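You operate a simulated robot arm through the tools that you are given. There is no shell and no other tool. Be economical: measure what you need, move in short steps, check, and stop when the job is done.

The job below is to be done with a simulated robot arm. You get a single attempt, and the scene is never put back.

JOB
Cap the water tank, start the pump unit and open the ballast knob until the cloudy water clears.
Fine: tank cap on before the red switch; shut the ballast knob again; leave the pipe link alone. Where these are worked on the way, their far stop is far enough and under half their travel is too little: ballast knob.

It is judged by the outcome, as a careful person would: the job done as asked, and still so three seconds after it is handed in. It fails if anything else is knocked over, pushed out of place, dropped, spilled or broken. A push-on lid holds only when it is set on centred and level and pressed home; a screw cap is set on level and turned clockwise until tight.

ROBOT AND FRAMES
A 6-joint arm with a two-finger parallel gripper, fixed in place. Base frame: the origin is at the foot of the arm, x ahead of it, y to its left, z up; the work surface is at about z = 700. Lengths are in mm, angles in degrees, forces in N, time in s.
With the tool pointing down near the work surface it reaches from about 220 to 620 mm from the base axis. Its first joint turns from -66.0 to 66.0 degrees. Payload 2.7 kg.
Tool frame: the origin (TCP) lies between the finger pads and is the grasp point; the fingertips stand 23 mm ahead of it; z points along the fingers, y is the line along which they close. Largest opening 94 mm; finger width 38, thickness 10; the body of the gripper, 54 by 96 mm, starts 39 mm behind the TCP.
Orientation is that of the tool frame in the base frame, as a unit quaternion [w, x, y, z]. With the fingers straight down and closing along the base's y, the tool's x points along the base's -x, its y along +y and its z along -z.

CONTROLS
- The arm moves only by the tool step_arm. Its argument "steps" is a list of rows, each a list of 7 numbers: the shift along the tool's x, y, z in mm, then the turn, a rotation vector about the tool's x, y, z in degrees, then the opening, from 0 (shut) to 1 (fully open). In form: [[dx, dy, dz, wx, wy, wz, hand], ...]. A call has 1 to 10 rows; each row is the pose to reach, as a shift and turn from the pose commanded when the call began, along the tool's axes at that moment. Each row takes 0.2 s and may step no farther than 50 mm and 8.6 degrees from the row before; otherwise, or with a gripper value out of range, the whole call is refused. Where a pose cannot be reached the arm comes as near as it can. A force on the tool above 60 N (or 10 N above the force at the start of the call, whichever is more), or a blocked arm, ends the call early, and 0.2 s more pass. The fingers move at their own pace (about 45 mm/s each) and stop on an object; they squeeze with about 31 N. The grip force told is the motor's: it shows also when the fingers shut on nothing. Time passes only in rows, and 0.2 s behind the last, so rows that repeat a pose let the fingers close. The reply holds the time, the measured pose of the TCP, the force on the tool along the base axes, the opening and the grip force, in the units named above and with some noise, with the torque about the TCP (base axes, N m) and any sound that the robot's microphone picked up, and new pictures: "show" is both (left out), scene, wrist or none.
- Cameras (640 x 400 px; columns grow to the right, rows downward): "scene" is fixed at [67.7, -435.3, 1390.9]; the picture's right is [0.81, -0.59, 0.00], its down [-0.42, -0.57, -0.71] and it looks along [0.42, 0.57, -0.71] (base axes); focal length 364 px, centre (320, 200). "wrist" rides on the gripper at [86, 16, -74] in the tool frame; the picture's right is [-0.18, 0.98, 0.00], its down [-0.58, -0.11, -0.81] and it looks along [-0.79, -0.15, 0.59] (tool axes); focal length 243 px, centre (320, 200). There is no depth. A picture from a camera that has moved, and an enlarged one, comes with that camera's place and axes in the base frame and with its lens.
- enlarge(camera, box): a new picture of the part [left, top, right, bottom] of that camera's present view, enlarged. The clock stands still meanwhile.
- job_done(): hands the job in; it is judged then, once.

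Go step by step. Nothing tells you positions but the pictures and the camera data: compare them with the known pose of the tool, close in by small moves and look again before you grip or let go. The budget is 120 turns and 200 pictures, counting those below and the enlarged ones. Unless the task says otherwise, let go and move clear before handing in, and close with one line.

The tools are called after "Emit:" as a command line: name --pt "numbers of a row" for each row, then --argument value for the rest, lists and objects as JSON in quotes. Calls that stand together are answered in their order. step_arm: Moves the arm, as the interface text tells. Its arguments: {"type":"object","properties":{"steps":{"type":"array"},"show":{"type":"string","enum":["both","scene","wrist","none"]}},"required":["steps"]} The other tools are called the same way: enlarge (camera, box) takes an enlarged picture of a part of a camera's view; job_done () hands the job in.

At the start:

```text
clock: 0.0
eef_pos: [348.6, 166.6, 995.1]
tcp_rot: [-0.001, 0.0, 1.0, 0.0]
wrist_force: [0.7, 0.2, 1.2]
torque: [-0.01, -0.05, 0.0]
gripper_width: 93.8
gripper_force: 0.0
```

scene: 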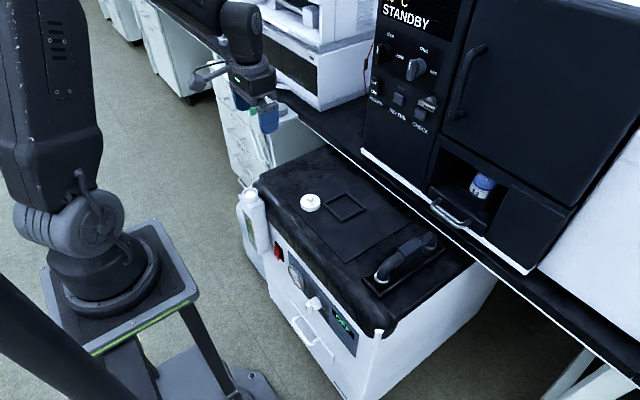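
wrist: 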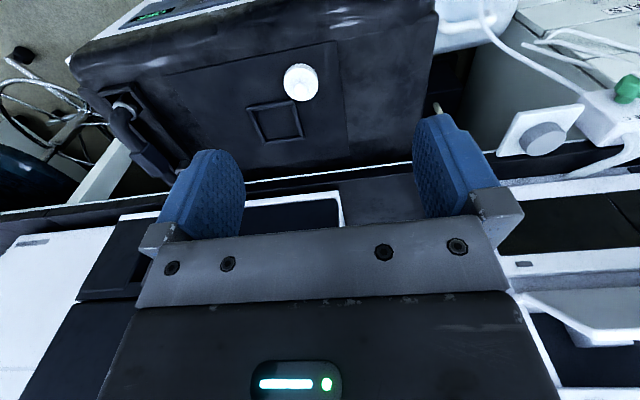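

I see a white unit with a black top, a white cap lying on it, and a front panel with a red switch, a gauge, a knob and a display. I'll look closer before moving.

Emit:
enlarge --camera "scene" --box '[220, 170, 380, 270]'

Emit:
enlarge --camera "scene" --box '[260, 230, 420, 370]'

Emit:
enlarge --camera "scene" --box '[350, 0, 520, 240]'

Emit:
enlarge --camera "wrist" --box '[70, 0, 460, 200]'

```text
4.00 times, centred on (300, 220) of scene
camera zoom: at [67.7, -435.3, 1390.9], right [0.81, -0.59, 0.0], down [-0.42, -0.57, -0.71], along [0.42, 0.57, -0.71], focal length 1455 px, centre (400, 120)
```

zoom: 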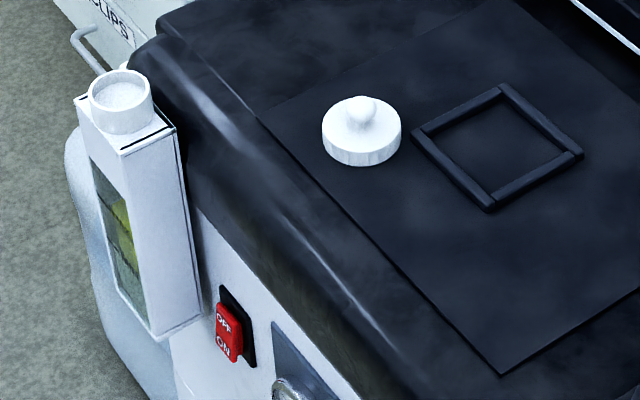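

```text
2.86 times, centred on (340, 300) of scene
camera zoom: at [67.7, -435.3, 1390.9], right [0.81, -0.59, 0.0], down [-0.42, -0.57, -0.71], along [0.42, 0.57, -0.71], focal length 1039 px, centre (263, -86)
```

zoom: 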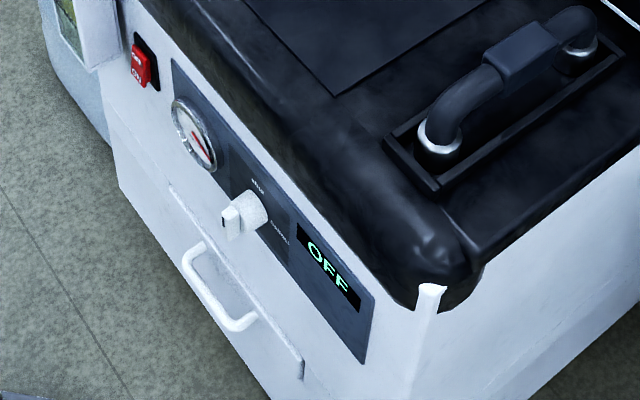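

```text
1.67 times, centred on (435, 120) of scene
camera zoom: at [67.7, -435.3, 1390.9], right [0.81, -0.59, 0.0], down [-0.42, -0.57, -0.71], along [0.42, 0.57, -0.71], focal length 606 px, centre (128, 333)
```

zoom: 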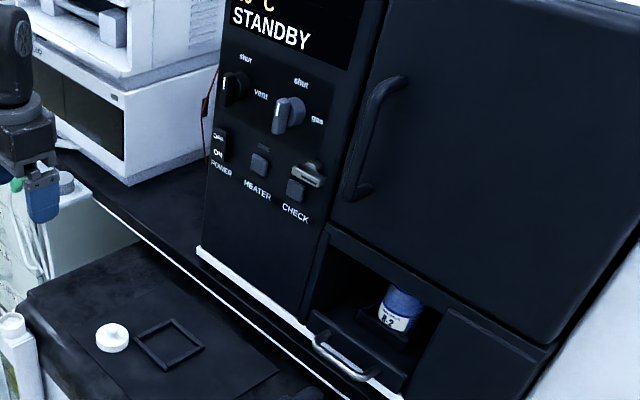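

```text
1.64 times, centred on (265, 100) of wrist
camera zoom: at [261.2, 183.0, 1070.0], right [0.18, 0.98, 0.0], down [0.58, -0.11, 0.81], along [0.79, -0.15, -0.59], focal length 398 px, centre (410, 364)
```

zoom: 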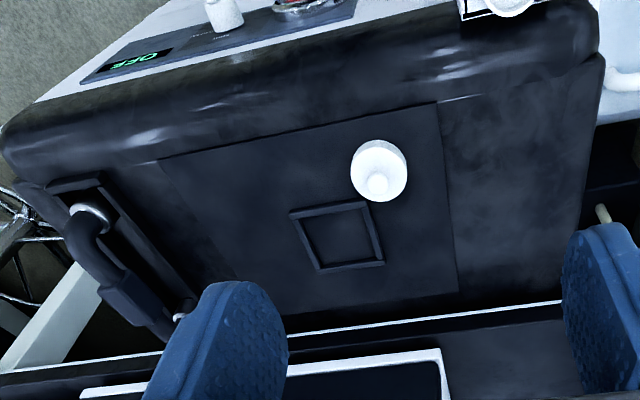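

The unit's top is at about z=700, with the cap near (444, 119, 709). The tank neck is near (336, 250), and the front panel faces the arm at x≈340. I'll pull back to get a wrist view of the front.

Emit:
step_arm --pt "30 -15 20 0 0 0 1" --pt "60 -30 40 0 0 0 1" --pt "90 -40 60 0 0 0 1" --pt "90 -40 85 0 0 0 1"

```text
clock: 1.0
eef_pos: [259.9, 126.0, 908.3]
tcp_rot: [0.0, 0.0, 1.0, 0.0]
wrist_force: [0.0, 0.1, 0.3]
torque: [0.03, -0.02, 0.03]
gripper_width: 93.9
gripper_force: 0.1
camera wrist: at [171.9, 141.7, 983.2], right [0.18, 0.98, 0.0], down [0.58, -0.11, 0.81], along [0.79, -0.15, -0.59], focal length 243 px, centre (320, 200)
```

scene: 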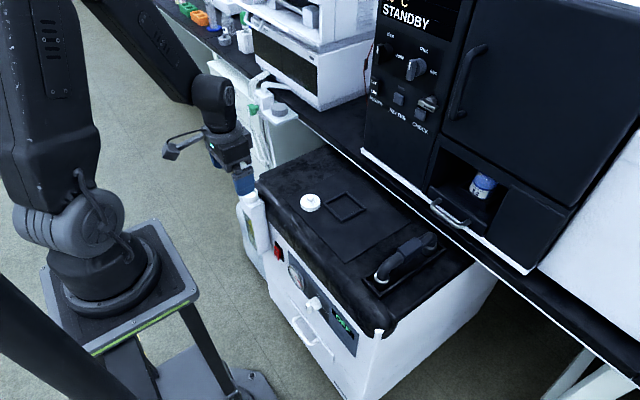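
wrist: 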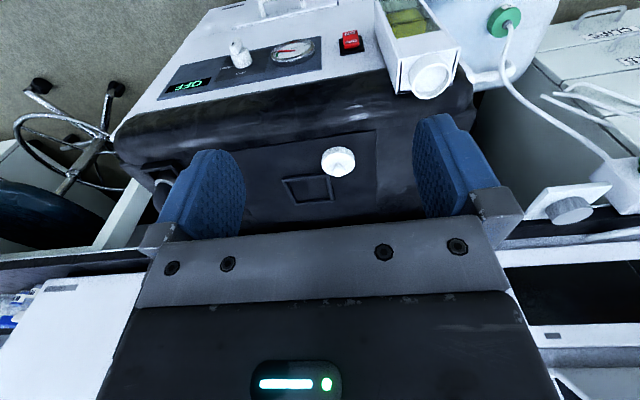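

Emit:
enlarge --camera "wrist" --box '[320, 0, 480, 110]'

Emit:
enlarge --camera "wrist" --box '[180, 0, 380, 125]'

Emit:
enlarge --camera "scene" --box '[230, 175, 330, 275]'

Emit:
enlarge --camera "scene" --box '[280, 250, 360, 350]'

```text
3.64 times, centred on (400, 55) of wrist
camera zoom: at [171.9, 141.7, 983.2], right [0.18, 0.98, 0.0], down [0.58, -0.11, 0.81], along [0.79, -0.15, -0.59], focal length 882 px, centre (29, 727)
```

zoom: 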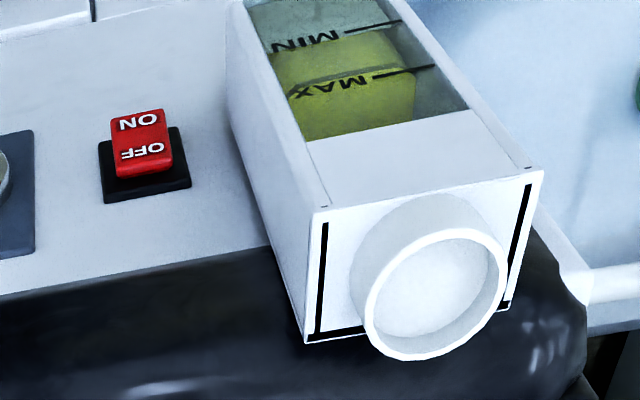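

```text
3.20 times, centred on (280, 62) of wrist
camera zoom: at [171.9, 141.7, 983.2], right [0.18, 0.98, 0.0], down [0.58, -0.11, 0.81], along [0.79, -0.15, -0.59], focal length 776 px, centre (448, 640)
```

zoom: 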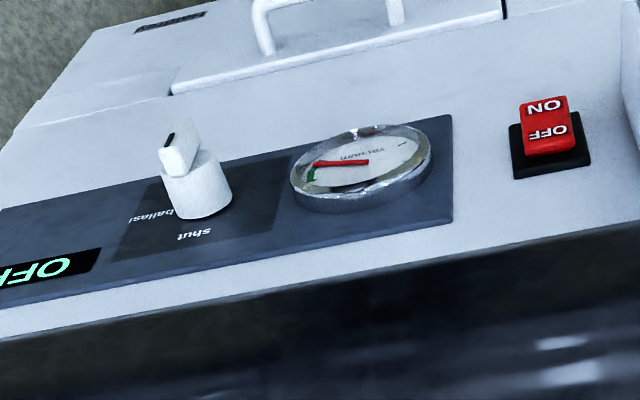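

```text
4.00 times, centred on (280, 225) of scene
camera zoom: at [67.7, -435.3, 1390.9], right [0.81, -0.59, 0.0], down [-0.42, -0.57, -0.71], along [0.42, 0.57, -0.71], focal length 1455 px, centre (480, 100)
```

zoom: 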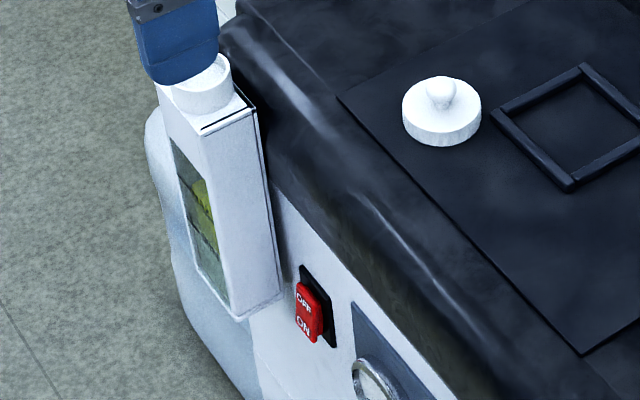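

```text
4.00 times, centred on (320, 300) of scene
camera zoom: at [67.7, -435.3, 1390.9], right [0.81, -0.59, 0.0], down [-0.42, -0.57, -0.71], along [0.42, 0.57, -0.71], focal length 1455 px, centre (320, -200)
```

zoom: 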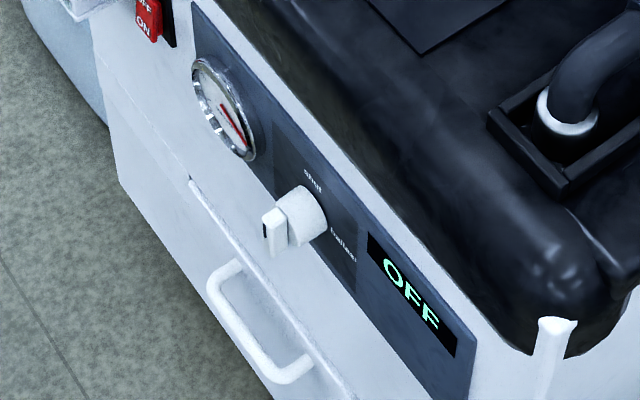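

The tank neck top is at about (331, 238, 714), roughly 43 mm wide. The cap is a push-on lid with a small grip, roughly 51 mm wide. The ballast knob is at "shut", with "ballast" to its right. Next I hover over the cap.

Emit:
step_arm --pt "-45 0 10 0 0 0 1" --pt "-90 -3 30 0 0 0 1" --pt "-135 -5 60 0 0 0 1" --pt "-175 -7 85 0 0 0 1" --pt "-184 -7 115 0 0 0 1" --pt "-184 -7 130 0 0 0 1"

```text
refused: row 3 steps farther than a row can; nothing moved
```

Emit:
step_arm --pt "-45 0 10 0 0 0 1" --pt "-85 -3 30 0 0 0 1" --pt "-125 -5 50 0 0 0 1" --pt "-160 -7 75 0 0 0 1" --pt "-184 -7 105 0 0 0 1" --pt "-184 -7 130 0 0 0 1"

```text
clock: 2.4
eef_pos: [442.3, 122.4, 780.6]
tcp_rot: [0.0, 0.0, 1.0, 0.0]
wrist_force: [-0.2, -0.3, 0.0]
torque: [-0.01, 0.01, 0.0]
gripper_width: 93.8
gripper_force: 0.1
camera wrist: at [355.3, 137.2, 854.9], right [0.18, 0.98, 0.0], down [0.58, -0.11, 0.81], along [0.79, -0.15, -0.59], focal length 243 px, centre (320, 200)
```

scene: 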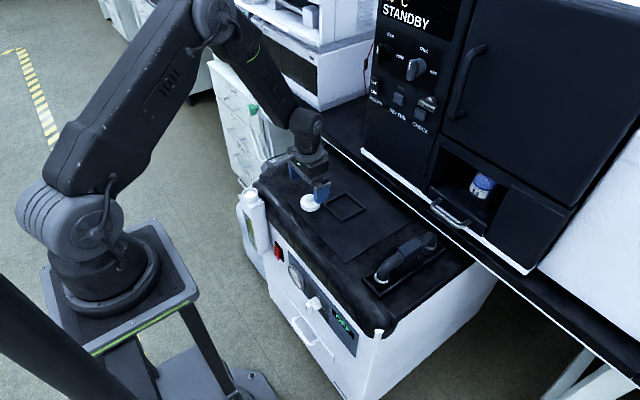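
wrist: 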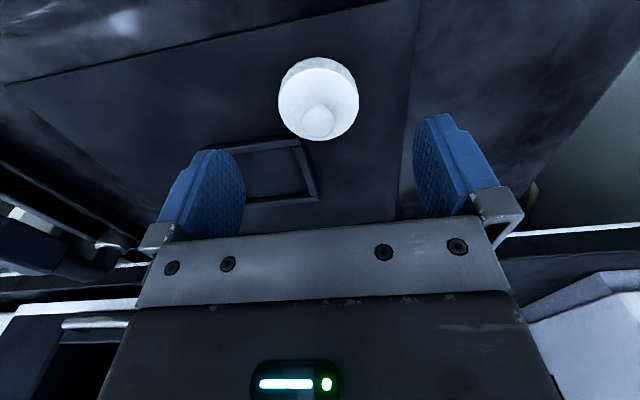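

I'm above the cap and will measure its shape.

Emit:
enlarge --camera "wrist" --box '[238, 40, 398, 150]'

Emit:
enlarge --camera "scene" --box '[280, 170, 350, 225]'

```text
3.64 times, centred on (318, 95) of wrist
camera zoom: at [355.3, 137.2, 854.9], right [0.18, 0.98, 0.0], down [0.58, -0.11, 0.81], along [0.79, -0.15, -0.59], focal length 882 px, centre (327, 582)
```

zoom: 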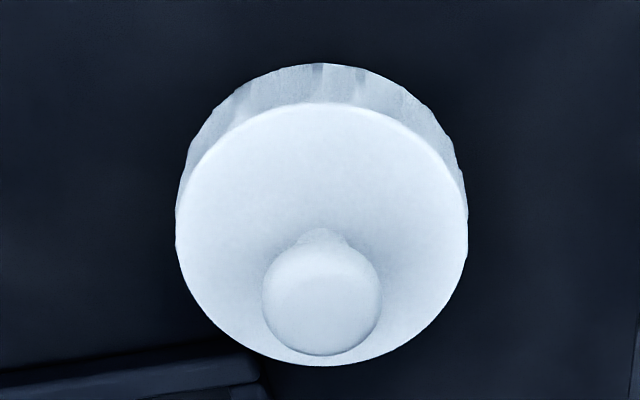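

```text
7.27 times, centred on (315, 198) of scene
camera zoom: at [67.7, -435.3, 1390.9], right [0.81, -0.59, 0.0], down [-0.42, -0.57, -0.71], along [0.42, 0.57, -0.71], focal length 2645 px, centre (356, 218)
```

zoom: 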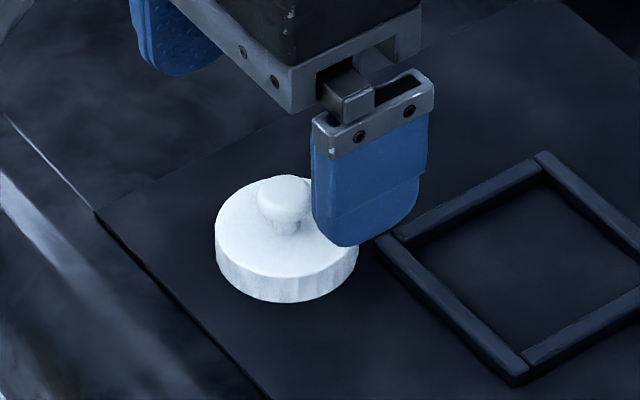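

The cap is centred at (442, 120), with its top at z≈715 and a diameter of 51 mm. I'll descend over the skirt with the tips just off the surface, then check.

Emit:
step_arm --pt "1 -2.5 15 0 0 0 0.8" --pt "1 -2.5 30 0 0 0 0.8" --pt "1 -2.5 42 0 0 0 0.8" --pt "1 -2.5 49 0 0 0 0.8" --pt "1 -2.5 53 0 0 0 0.8"

Emit:
enlarge --camera "scene" --box '[280, 170, 350, 225]'

```text
clock: 3.6
eef_pos: [443.0, 118.3, 727.1]
tcp_rot: [0.0, 0.0, 1.0, 0.0]
wrist_force: [0.1, 1.5, 0.2]
torque: [0.0, -0.01, -0.01]
gripper_width: 75.4
gripper_force: 0.2
camera wrist: at [354.2, 133.4, 802.2], right [0.18, 0.98, 0.0], down [0.58, -0.11, 0.81], along [0.79, -0.15, -0.59], focal length 243 px, centre (320, 200)
```

scene: 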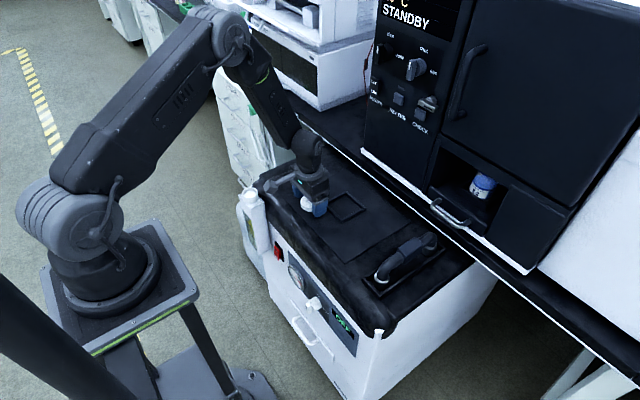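
wrist: 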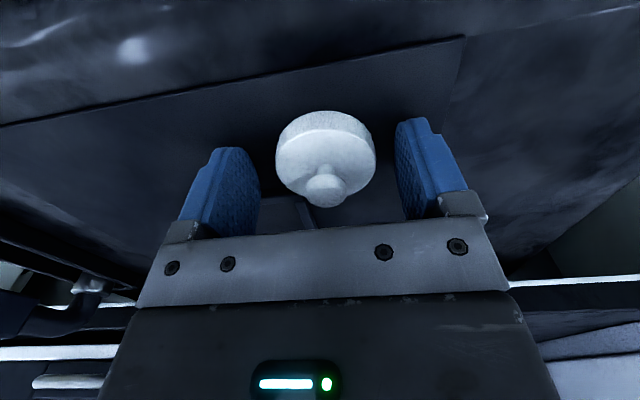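

```text
7.27 times, centred on (315, 198) of scene
camera zoom: at [67.7, -435.3, 1390.9], right [0.81, -0.59, 0.0], down [-0.42, -0.57, -0.71], along [0.42, 0.57, -0.71], focal length 2645 px, centre (356, 218)
```

zoom: 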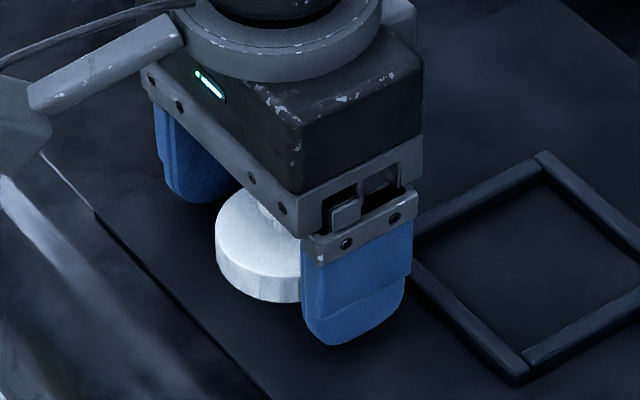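

The fingers straddle the skirt evenly, so I'll close on it.

Emit:
step_arm --pt "0 0 1 0 0 0 0.6" --pt "0 0 1 0 0 0 0.5" --pt "0 0 1 0 0 0 0.4" --pt "0 0 1 0 0 0 0.3" --pt "0 0 1 0 0 0 0.3"

```text
clock: 4.8
eef_pos: [441.3, 117.9, 726.4]
tcp_rot: [-0.001, -0.001, 1.0, 0.0]
wrist_force: [0.8, -0.5, 2.7]
torque: [-0.08, -0.02, 0.0]
gripper_width: 49.4
gripper_force: 31.2
camera wrist: at [354.3, 133.3, 801.1], right [0.18, 0.98, 0.0], down [0.58, -0.11, 0.81], along [0.79, -0.15, -0.59], focal length 243 px, centre (320, 200)
```

scene: 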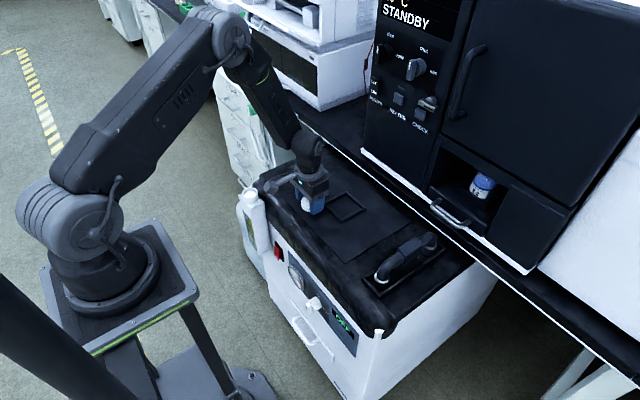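
wrist: 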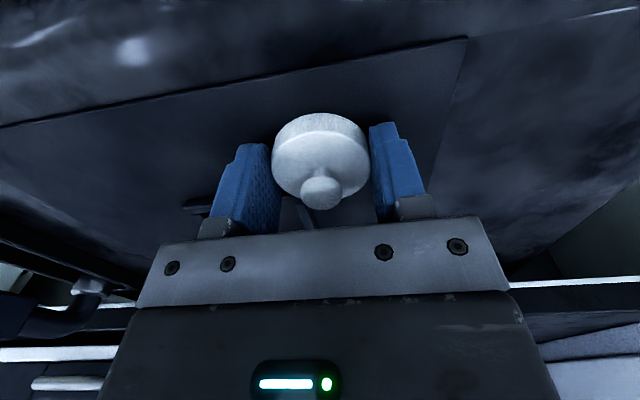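

Gripped at about 49 mm. I'll lift and carry it over to above the tank neck.

Emit:
step_arm --pt "0 0 -15 0 0 0 0.3" --pt "0 0 -40 0 0 0 0.3" --pt "0 0 -65 0 0 0 0.3" --pt "25 27 -70 0 0 0 0.3" --pt "50 54 -70 0 0 0 0.3" --pt "75 81 -70 0 0 0 0.3" --pt "100 108 -70 0 0 0 0.3" --pt "110 119 -70 0 0 0 0.3" --pt "110 119 -70 0 0 0 0.3"

Emit:
enlarge --camera "wrist" --box '[220, 60, 420, 240]'

Emit:
enlarge --camera "scene" --box '[210, 140, 300, 220]'

```text
clock: 6.8
eef_pos: [330.7, 237.2, 795.1]
tcp_rot: [0.0, 0.0, 1.0, 0.0]
wrist_force: [-0.1, -0.8, -0.2]
torque: [-0.01, -0.01, 0.01]
gripper_width: 49.6
gripper_force: 31.2
camera wrist: at [243.2, 253.1, 870.0], right [0.18, 0.98, 0.0], down [0.58, -0.11, 0.81], along [0.79, -0.15, -0.59], focal length 243 px, centre (320, 200)
```

scene: 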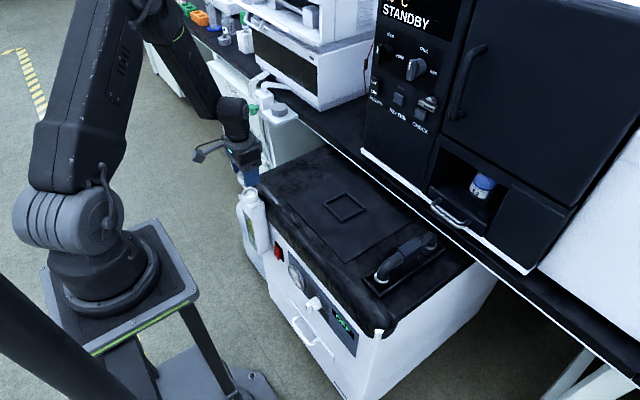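
wrist: 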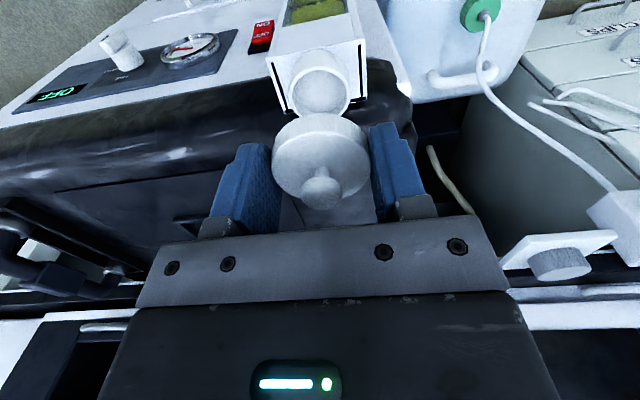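

```text
2.22 times, centred on (320, 150) of wrist
camera zoom: at [243.2, 253.1, 870.0], right [0.18, 0.98, 0.0], down [0.58, -0.11, 0.81], along [0.79, -0.15, -0.59], focal length 539 px, centre (320, 311)
```

zoom: 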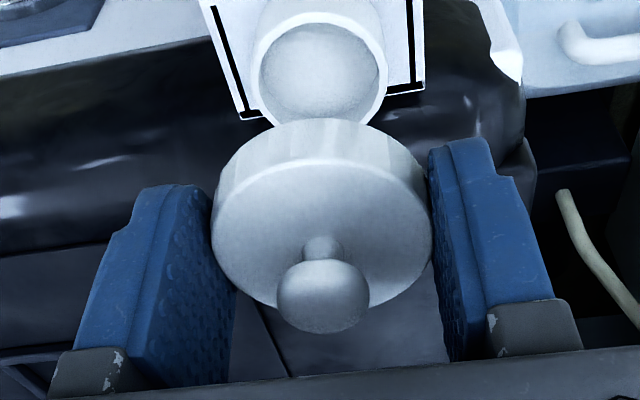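

```text
5.00 times, centred on (255, 180) of scene
camera zoom: at [67.7, -435.3, 1390.9], right [0.81, -0.59, 0.0], down [-0.42, -0.57, -0.71], along [0.42, 0.57, -0.71], focal length 1819 px, centre (645, 300)
```

zoom: 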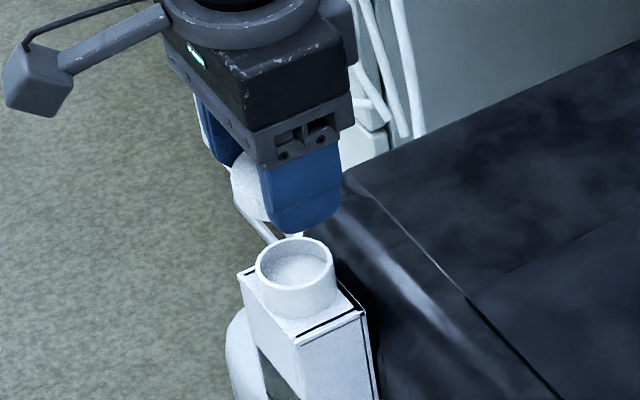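

The cap and neck are lined up within about a millimetre. I'll descend to just above the neck and check.

Emit:
step_arm --pt "-0.7 0.3 20 0 0 0 0.3" --pt "-0.7 0.3 38 0 0 0 0.3" --pt "-0.7 0.3 48 0 0 0 0.3" --pt "-0.7 0.3 50 0 0 0 0.3"

Emit:
enlarge --camera "wrist" --box '[220, 60, 420, 240]'

Emit:
enlarge --camera "scene" --box '[210, 150, 300, 230]'

```text
clock: 7.8
eef_pos: [333.1, 237.4, 746.0]
tcp_rot: [0.0, 0.0, 1.0, 0.0]
wrist_force: [0.0, 0.1, 0.3]
torque: [-0.01, -0.02, 0.03]
gripper_width: 49.5
gripper_force: 31.4
camera wrist: at [245.4, 253.3, 820.4], right [0.18, 0.98, 0.0], down [0.58, -0.11, 0.81], along [0.79, -0.15, -0.59], focal length 243 px, centre (320, 200)
```

scene: 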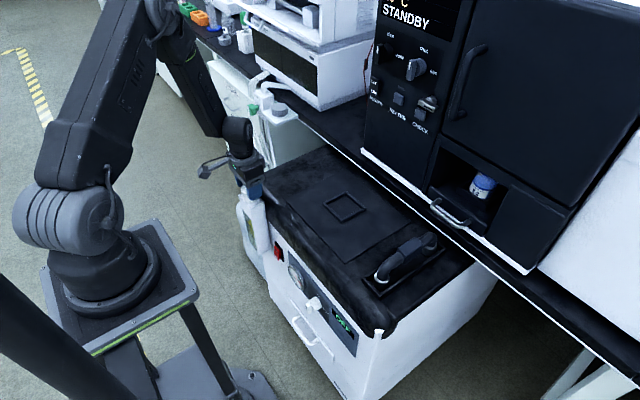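
wrist: 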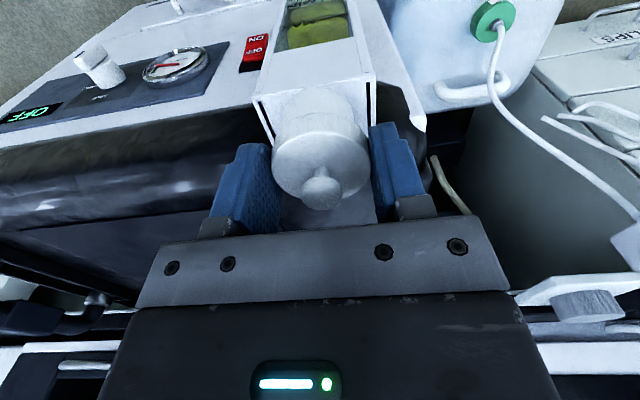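

```text
2.22 times, centred on (320, 150) of wrist
camera zoom: at [245.4, 253.3, 820.4], right [0.18, 0.98, 0.0], down [0.58, -0.11, 0.81], along [0.79, -0.15, -0.59], focal length 539 px, centre (320, 311)
```

zoom: 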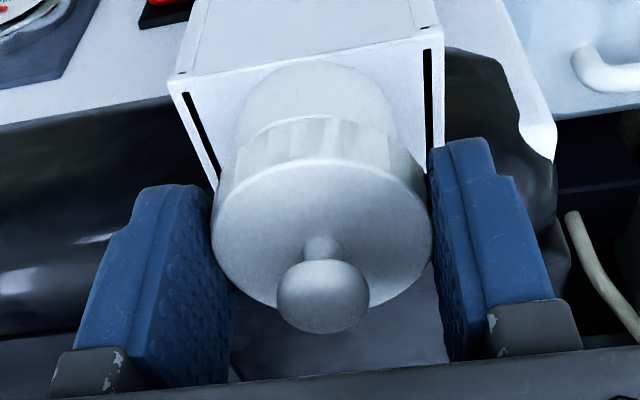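

```text
5.00 times, centred on (255, 190) of scene
camera zoom: at [67.7, -435.3, 1390.9], right [0.81, -0.59, 0.0], down [-0.42, -0.57, -0.71], along [0.42, 0.57, -0.71], focal length 1819 px, centre (645, 250)
```

zoom: 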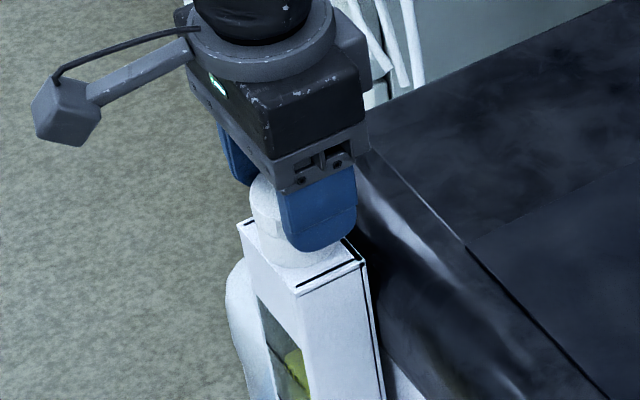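

It's very close. I'll trim about 1 mm and lower gently onto the neck, watching the force.

Emit:
step_arm --pt "1 -0.7 0 0 0 0 0.3" --pt "1 -0.7 3 0 0 0 0.3" --pt "1 -0.7 6 0 0 0 0.3" --pt "1 -0.7 8 0 0 0 0.3" --pt "1 -0.7 10 0 0 0 0.3" --show "wrist"

```text
clock: 9.0
eef_pos: [332.2, 236.8, 737.9]
tcp_rot: [0.002, 0.0, 1.0, 0.002]
wrist_force: [3.7, -5.1, 39.1]
torque: [-0.16, 0.49, 0.14]
gripper_width: 49.8
gripper_force: 30.9
camera wrist: at [245.3, 252.5, 812.4], right [0.18, 0.98, 0.01], down [0.58, -0.11, 0.81], along [0.8, -0.15, -0.59], focal length 243 px, centre (320, 200)
```

wrist: 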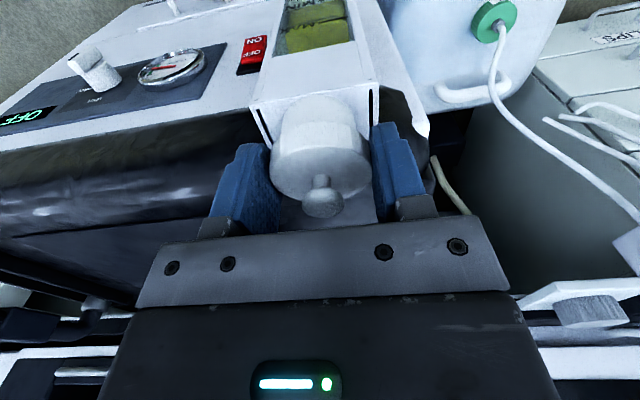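

Emit:
enlarge --camera "wrist" --box '[220, 60, 420, 240]'

Emit:
enlarge --camera "scene" --box '[220, 160, 280, 220]'

```text
2.22 times, centred on (320, 150) of wrist
camera zoom: at [245.3, 252.5, 812.4], right [0.18, 0.98, 0.01], down [0.58, -0.11, 0.81], along [0.8, -0.15, -0.59], focal length 539 px, centre (320, 311)
```

zoom: 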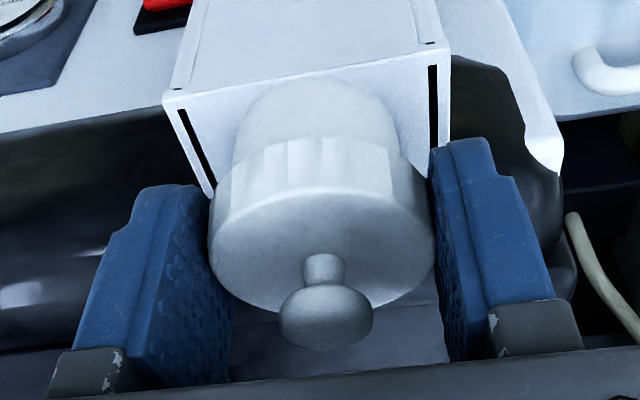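

```text
6.67 times, centred on (250, 190) of scene
camera zoom: at [67.4, -435.7, 1390.8], right [0.81, -0.59, 0.0], down [-0.42, -0.57, -0.71], along [0.42, 0.57, -0.71], focal length 2425 px, centre (787, 267)
```

zoom: 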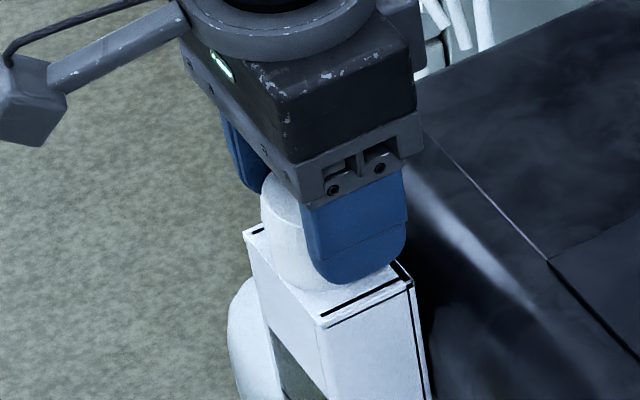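

The cap's far (+x) side went down and its near side caught on the rim, so it's a bit too far in +x and has tilted in the grip. I'll lift slightly, slide 2–3 mm back toward −x so the far skirt hooks the neck, and look again.

Emit:
step_arm --pt "1 -0.7 8 0 0 0 0.3" --pt "2 -0.7 6 0 0 0 0.3" --pt "3 -0.7 6 0 0 0 0.3" --show "none"

Emit:
enlarge --camera "wrist" --box '[220, 60, 420, 240]'

```text
clock: 9.8
eef_pos: [327.2, 234.9, 729.8]
tcp_rot: [-0.001, 0.0, 1.0, 0.0]
wrist_force: [6.7, 1.5, 3.6]
torque: [0.01, -0.22, -0.04]
gripper_width: 49.4
gripper_force: 31.2
```

```text
2.22 times, centred on (320, 150) of wrist
camera zoom: at [240.7, 251.2, 804.4], right [0.18, 0.98, 0.0], down [0.58, -0.11, 0.81], along [0.79, -0.15, -0.59], focal length 539 px, centre (320, 311)
```

zoom: 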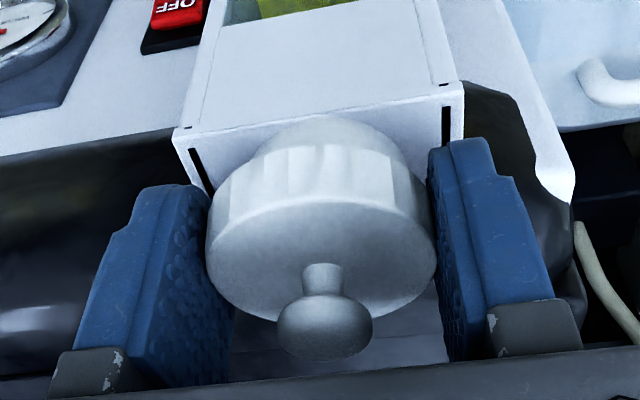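

The far side is now hooked over the neck and the force is low, but the cap still leans about 8°. I'll rotate the tool back 8° about the cap to level it.

Emit:
step_arm --pt "0.6 0 0 0 -3 0 0.3" --pt "1.4 0 0 0 -6 0 0.3" --pt "2 0 0 0 -9 0 0.3" --pt "2 0 0 0 -9 0 0.3" --show "none"

Emit:
enlarge --camera "wrist" --box '[220, 60, 420, 240]'

Emit:
enlarge --camera "scene" --box '[220, 160, 280, 220]'

```text
clock: 10.8
eef_pos: [339.7, 235.7, 732.9]
tcp_rot: [0.07, -0.001, 0.997, -0.012]
wrist_force: [-32.9, 23.2, 7.5]
torque: [0.46, 0.59, 0.13]
gripper_width: 49.5
gripper_force: 31.1
out of reach, approached as far as the arm can: row 2, 3, 4
```

```text
2.22 times, centred on (320, 150) of wrist
camera zoom: at [243.3, 251.7, 794.2], right [0.18, 0.98, 0.0], down [0.46, -0.09, 0.88], along [0.87, -0.16, -0.47], focal length 539 px, centre (320, 311)
```

zoom: 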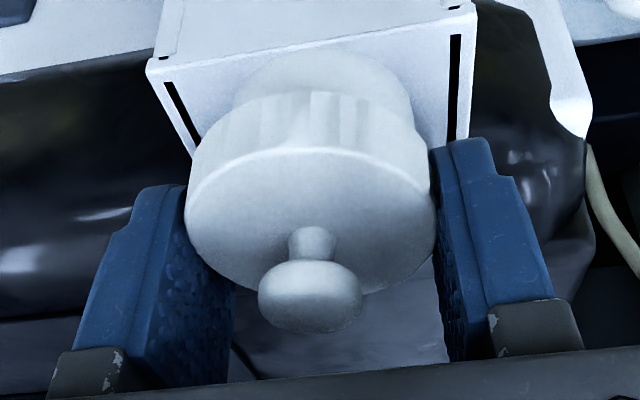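

```text
6.67 times, centred on (250, 190) of scene
camera zoom: at [67.0, -434.9, 1391.1], right [0.81, -0.59, 0.0], down [-0.42, -0.57, -0.71], along [0.42, 0.57, -0.71], focal length 2425 px, centre (787, 267)
```

zoom: 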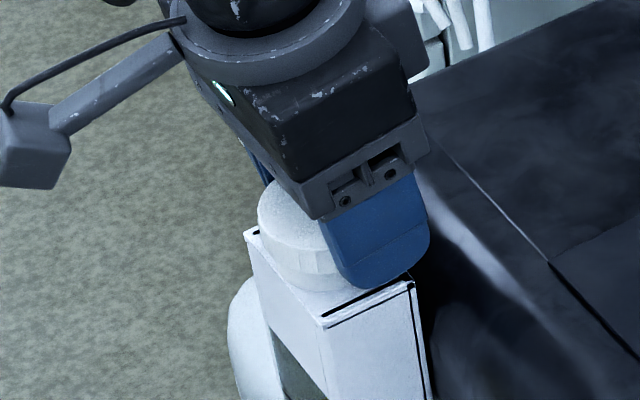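

The wrist can't tilt that way and the fingers slipped along the cap. I'll lift off, return to vertical and re-seat the cap in the grip on the flat top.

Emit:
step_arm --pt "0 0 -8 0 0 0 0.3" --pt "0 0 -25 0 3 0 0.3" --pt "0 0 -45 0 6 0 0.3" --pt "0 0 -60 0 8 0 0.3"

Emit:
enlarge --camera "wrist" --box '[220, 40, 420, 240]'

```text
clock: 11.8
eef_pos: [335.0, 233.1, 795.0]
tcp_rot: [0.008, 0.0, 1.0, -0.001]
wrist_force: [-0.3, -0.3, -0.4]
torque: [-0.01, 0.01, 0.0]
gripper_width: 49.2
gripper_force: 31.2
out of reach, approached as far as the arm can: row 2, 3
camera wrist: at [245.6, 247.9, 868.2], right [0.18, 0.98, 0.0], down [0.57, -0.11, 0.82], along [0.8, -0.15, -0.58], focal length 243 px, centre (320, 200)
```

scene: 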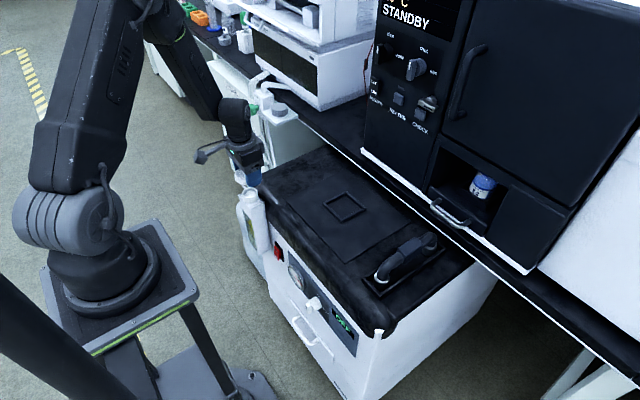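
wrist: 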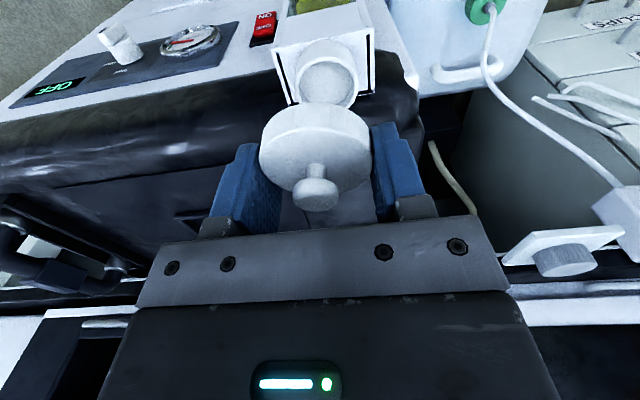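

```text
2.00 times, centred on (320, 140) of wrist
camera zoom: at [245.6, 247.9, 868.2], right [0.18, 0.98, 0.0], down [0.57, -0.11, 0.82], along [0.8, -0.15, -0.58], focal length 485 px, centre (320, 320)
```

zoom: 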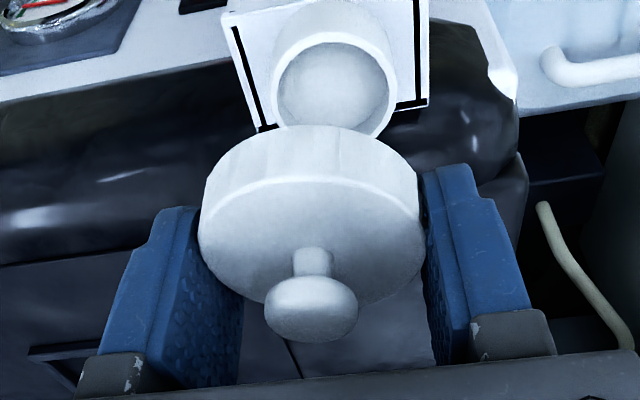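

The cap is tilted in the grip, so I'll take it back to the flat spot and set it down to level it.

Emit:
step_arm --pt "-30 -30 0 0 0.5 0 0.3" --pt "-60 -60 0 0 0.9 0 0.3" --pt "-90 -90 0 0 0.9 0 0.3" --pt "-107 -114 0 0 0.9 0 0.3" --pt "-107 -114 30 0 0.9 0 0.3" --pt "-107 -114 50 0 0.9 0 0.3" --pt "-107 -114 58 0 0.9 0 0.3" --pt "-107 -114 62 0 0.9 0 0.3" --pt "-107 -114 65 0 0.9 0 0.3"

Emit:
enlarge --camera "scene" --box '[280, 170, 350, 225]'

```text
clock: 13.8
eef_pos: [441.8, 118.3, 730.2]
tcp_rot: [0.001, 0.001, 1.0, -0.001]
wrist_force: [1.0, 0.1, -0.4]
torque: [0.0, -0.02, -0.01]
gripper_width: 49.4
gripper_force: 30.9
camera wrist: at [354.6, 134.2, 804.6], right [0.18, 0.98, 0.0], down [0.58, -0.11, 0.81], along [0.79, -0.15, -0.59], focal length 243 px, centre (320, 200)
```

scene: 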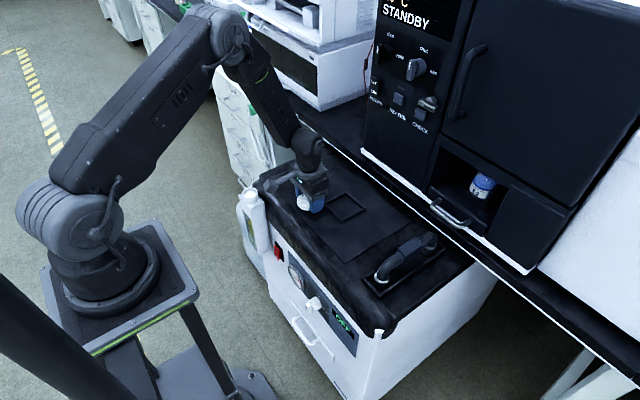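
wrist: 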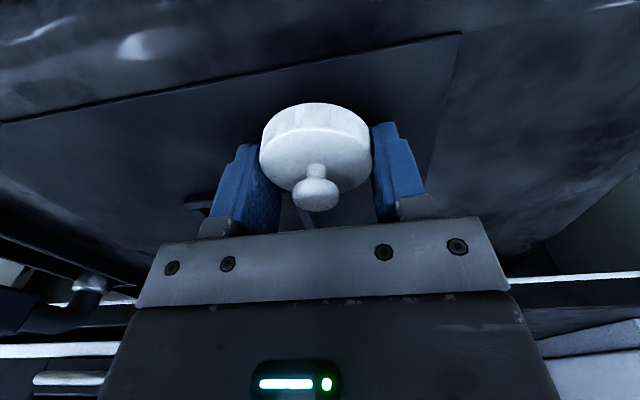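

```text
7.27 times, centred on (315, 198) of scene
camera zoom: at [67.7, -435.3, 1390.9], right [0.81, -0.59, 0.0], down [-0.42, -0.57, -0.71], along [0.42, 0.57, -0.71], focal length 2645 px, centre (356, 218)
```

zoom: 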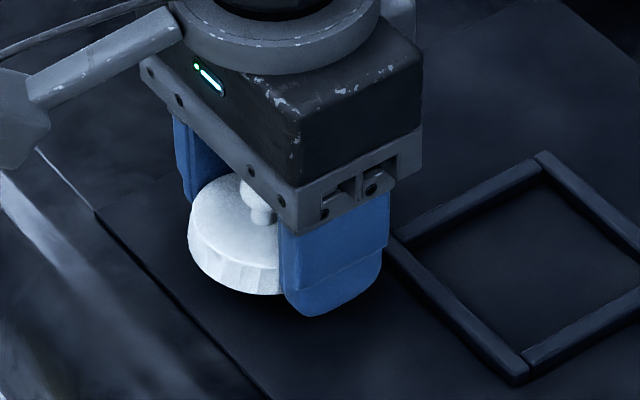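

Not touching yet, so I'll lower the last few millimetres and release.

Emit:
step_arm --pt "0 0 2 0 0 0 0.3" --pt "0 0 4 0 0 0 0.3" --pt "0 0 5.5 0 0 0 0.3" --pt "0 0 5.5 0 0 0 0.3" --show "none"

Emit:
enlarge --camera "scene" --box '[280, 170, 350, 225]'

```text
clock: 14.8
eef_pos: [442.3, 119.0, 727.0]
tcp_rot: [0.001, 0.0, 1.0, -0.001]
wrist_force: [-8.9, -0.6, 26.9]
torque: [-0.05, 0.7, -0.03]
gripper_width: 49.5
gripper_force: 31.1
```

```text
7.27 times, centred on (315, 198) of scene
camera zoom: at [67.2, -435.4, 1390.9], right [0.81, -0.59, 0.0], down [-0.42, -0.57, -0.71], along [0.42, 0.57, -0.71], focal length 2645 px, centre (356, 218)
```

zoom: 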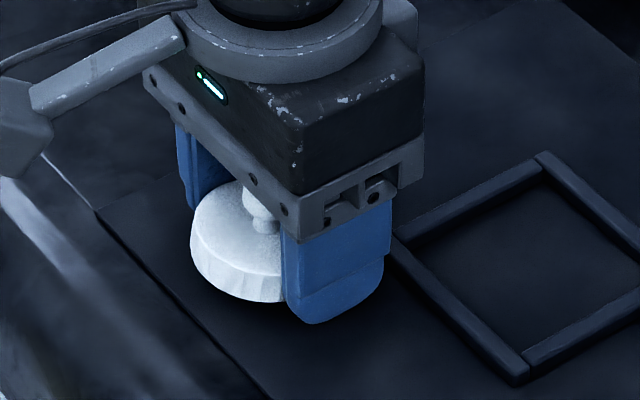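

Emit:
step_arm --pt "0 0 0 0 0 0 0.6" --pt "0 0 0 0 0 0 0.8" --pt "0 0 0 0 0 0 0.8" --pt "0 0 -25 0 0 0 0.8" --pt "0 0 -50 0 0 0 0.8" --show "none"

Emit:
enlarge --camera "wrist" --box '[238, 40, 398, 150]'

Emit:
enlarge --camera "scene" --box '[280, 170, 350, 225]'

Emit:
enlarge --camera "scene" --box '[220, 170, 280, 220]'

```text
clock: 16.0
eef_pos: [440.4, 118.9, 774.9]
tcp_rot: [0.001, 0.0, 1.0, 0.0]
wrist_force: [0.2, 0.3, 0.6]
torque: [0.04, 0.0, -0.01]
gripper_width: 75.3
gripper_force: 0.0
```

```text
3.64 times, centred on (318, 95) of wrist
camera zoom: at [353.7, 134.3, 848.7], right [0.18, 0.98, 0.0], down [0.58, -0.11, 0.81], along [0.79, -0.15, -0.59], focal length 882 px, centre (327, 582)
```

zoom: 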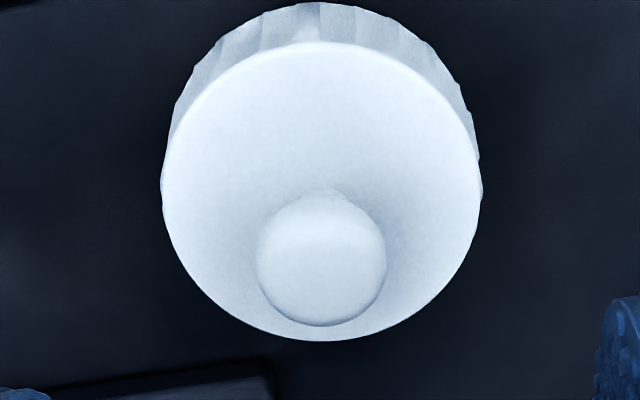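

```text
7.27 times, centred on (315, 198) of scene
camera zoom: at [67.7, -435.3, 1390.9], right [0.81, -0.59, 0.0], down [-0.42, -0.57, -0.71], along [0.42, 0.57, -0.71], focal length 2645 px, centre (356, 218)
```

zoom: 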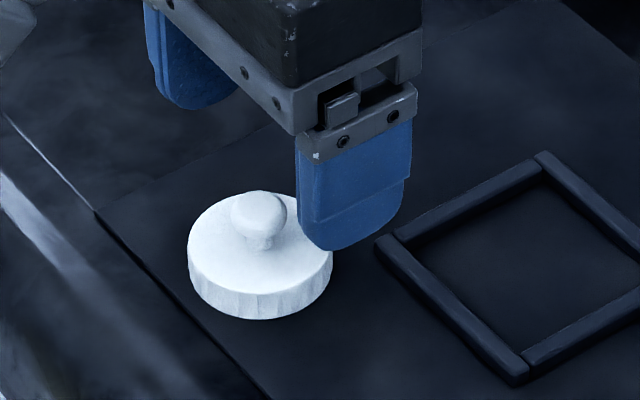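

```text
8.00 times, centred on (250, 195) of scene
camera zoom: at [67.7, -435.3, 1390.9], right [0.81, -0.59, 0.0], down [-0.42, -0.57, -0.71], along [0.42, 0.57, -0.71], focal length 2910 px, centre (880, 240)
```

zoom: 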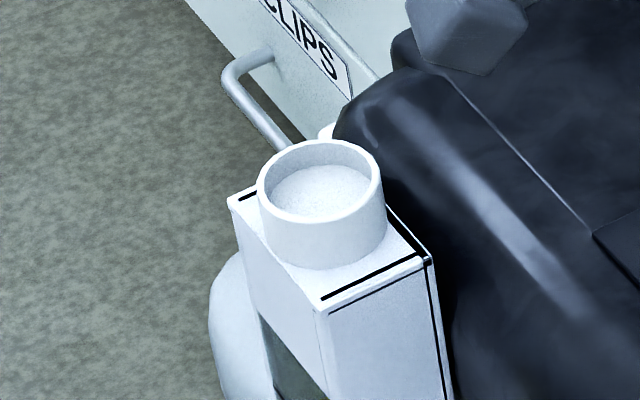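

The cap is level again at about (428.5, 119). I'll re-centre and regrip it.

Emit:
step_arm --pt "12 0.3 0 0 -0.1 0 0.8" --pt "12 0.3 25 0 -0.1 0 0.8" --pt "12 0.3 44 0 -0.1 0 0.8" --pt "12 0.3 48 0 -0.1 0 0.8" --pt "12 0.3 48 0 -0.1 0 0.6" --pt "12 0.3 48 0 -0.1 0 0.4" --pt "12 0.3 48 0 -0.1 0 0.3" --pt "12 0.3 48 0 -0.1 0 0.3" --show "none"

Emit:
enlarge --camera "wrist" --box '[220, 60, 420, 240]'

```text
clock: 17.8
eef_pos: [429.9, 119.6, 726.2]
tcp_rot: [0.002, 0.0, 1.0, 0.0]
wrist_force: [-0.1, -0.2, -0.2]
torque: [-0.01, 0.0, 0.0]
gripper_width: 49.1
gripper_force: 31.0
```

```text
2.22 times, centred on (320, 150) of wrist
camera zoom: at [342.3, 134.3, 800.8], right [0.18, 0.98, 0.0], down [0.58, -0.11, 0.81], along [0.79, -0.15, -0.59], focal length 539 px, centre (320, 311)
```

zoom: 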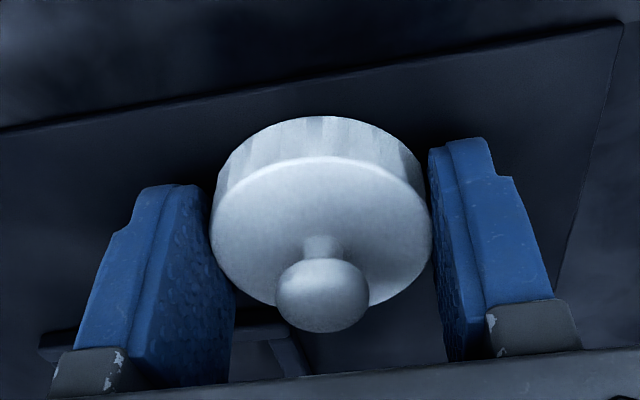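

Well gripped and level. I'll carry it to hover just above the neck.

Emit:
step_arm --pt "0 0 -30 0 0 0 0.3" --pt "0 0 -65 0 0 0 0.3" --pt "30 35 -65 0 0 0 0.3" --pt "60 70 -65 0 0 0 0.3" --pt "85 100 -65 0 0 0 0.3" --pt "98 117.4 -65 0 0 0 0.3" --pt "98 117.4 -40 0 0 0 0.3" --pt "98 117.4 -23 0 0 0 0.3" --pt "98 117.4 -19 0 0 0 0.3" --pt "98 117.4 -19 0 0 0 0.3" --show "none"

Emit:
enlarge --camera "wrist" --box '[240, 70, 400, 170]'

Emit:
enlarge --camera "scene" --box '[220, 170, 280, 220]'

```text
clock: 20.0
eef_pos: [332.8, 236.0, 744.8]
tcp_rot: [0.003, 0.001, 1.0, 0.0]
wrist_force: [-5.0, -1.4, 19.7]
torque: [-0.01, 0.5, 0.01]
gripper_width: 49.1
gripper_force: 30.8
```

```text
4.00 times, centred on (320, 120) of wrist
camera zoom: at [245.2, 252.3, 819.3], right [0.18, 0.98, 0.0], down [0.58, -0.11, 0.81], along [0.8, -0.15, -0.59], focal length 970 px, centre (320, 520)
```

zoom: 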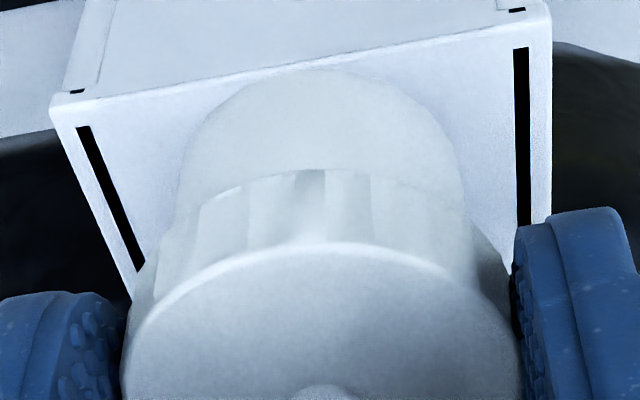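

```text
8.00 times, centred on (250, 195) of scene
camera zoom: at [67.4, -435.5, 1390.9], right [0.81, -0.59, 0.0], down [-0.42, -0.57, -0.71], along [0.42, 0.57, -0.71], focal length 2910 px, centre (880, 240)
```

zoom: 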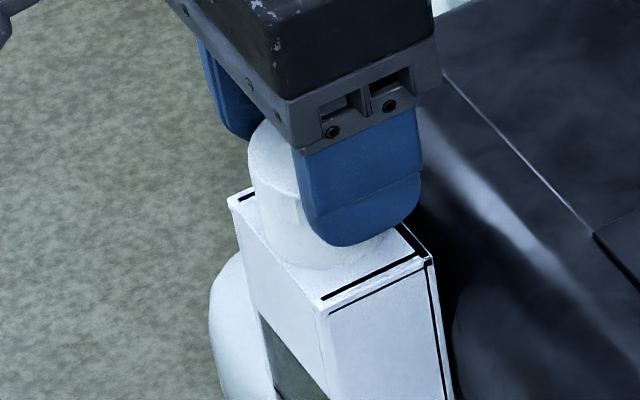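

The cap is touching the rim on its near side only: the torque puts contact about 19 mm toward −x. That means the cap sits 2–3 mm too far in +x. I'll lift slightly, shift −x 2.5 mm and try again.

Emit:
step_arm --pt "0 0 -4 0 0 0 0.3" --pt "2.5 0 -4 0 0 0 0.3" --pt "2.5 0 -4 0 0 0 0.3" --pt "2.5 0 -1 0 0 0 0.3" --pt "2.5 0 0.5 0 0 0 0.3" --show "none"

Emit:
enlarge --camera "wrist" --box '[220, 60, 420, 240]'

Emit:
enlarge --camera "scene" --box '[220, 170, 280, 220]'

```text
clock: 21.2
eef_pos: [329.8, 236.0, 743.9]
tcp_rot: [0.002, 0.001, 1.0, -0.001]
wrist_force: [-0.2, -0.7, -0.9]
torque: [0.04, 0.04, 0.0]
gripper_width: 49.4
gripper_force: 30.9
```

```text
2.22 times, centred on (320, 150) of wrist
camera zoom: at [242.2, 251.9, 818.6], right [0.18, 0.98, 0.0], down [0.58, -0.11, 0.81], along [0.79, -0.15, -0.59], focal length 539 px, centre (320, 311)
```

zoom: 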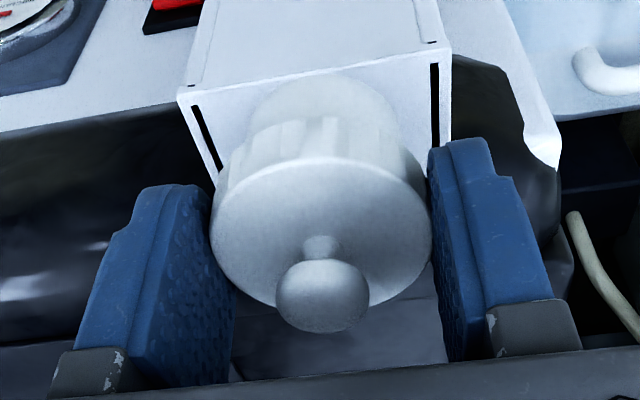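

```text
8.00 times, centred on (250, 195) of scene
camera zoom: at [67.7, -435.3, 1390.9], right [0.81, -0.59, 0.0], down [-0.42, -0.57, -0.71], along [0.42, 0.57, -0.71], focal length 2910 px, centre (880, 240)
```

zoom: 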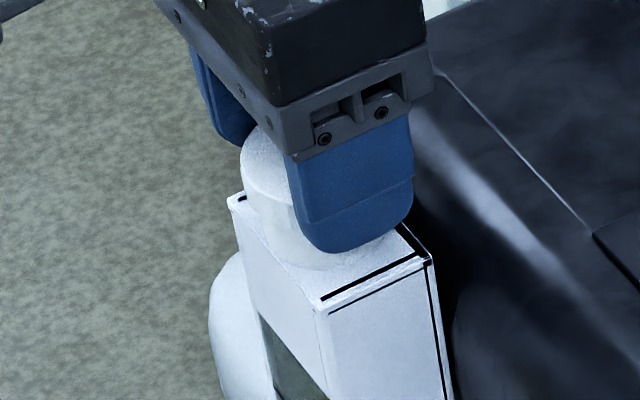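

No contact at the same height now, and the cap is level and aligned. Continuing down in small steps.

Emit:
step_arm --pt "0 0 1.5 0 0 0 0.3" --pt "0 0 3 0 0 0 0.3" --pt "0 0 3 0 0 0 0.3" --show "none"

```text
clock: 22.0
eef_pos: [330.7, 236.8, 741.7]
tcp_rot: [0.002, 0.0, 1.0, 0.0]
wrist_force: [-0.5, 0.6, -0.6]
torque: [-0.01, 0.0, -0.02]
gripper_width: 49.2
gripper_force: 31.4
```

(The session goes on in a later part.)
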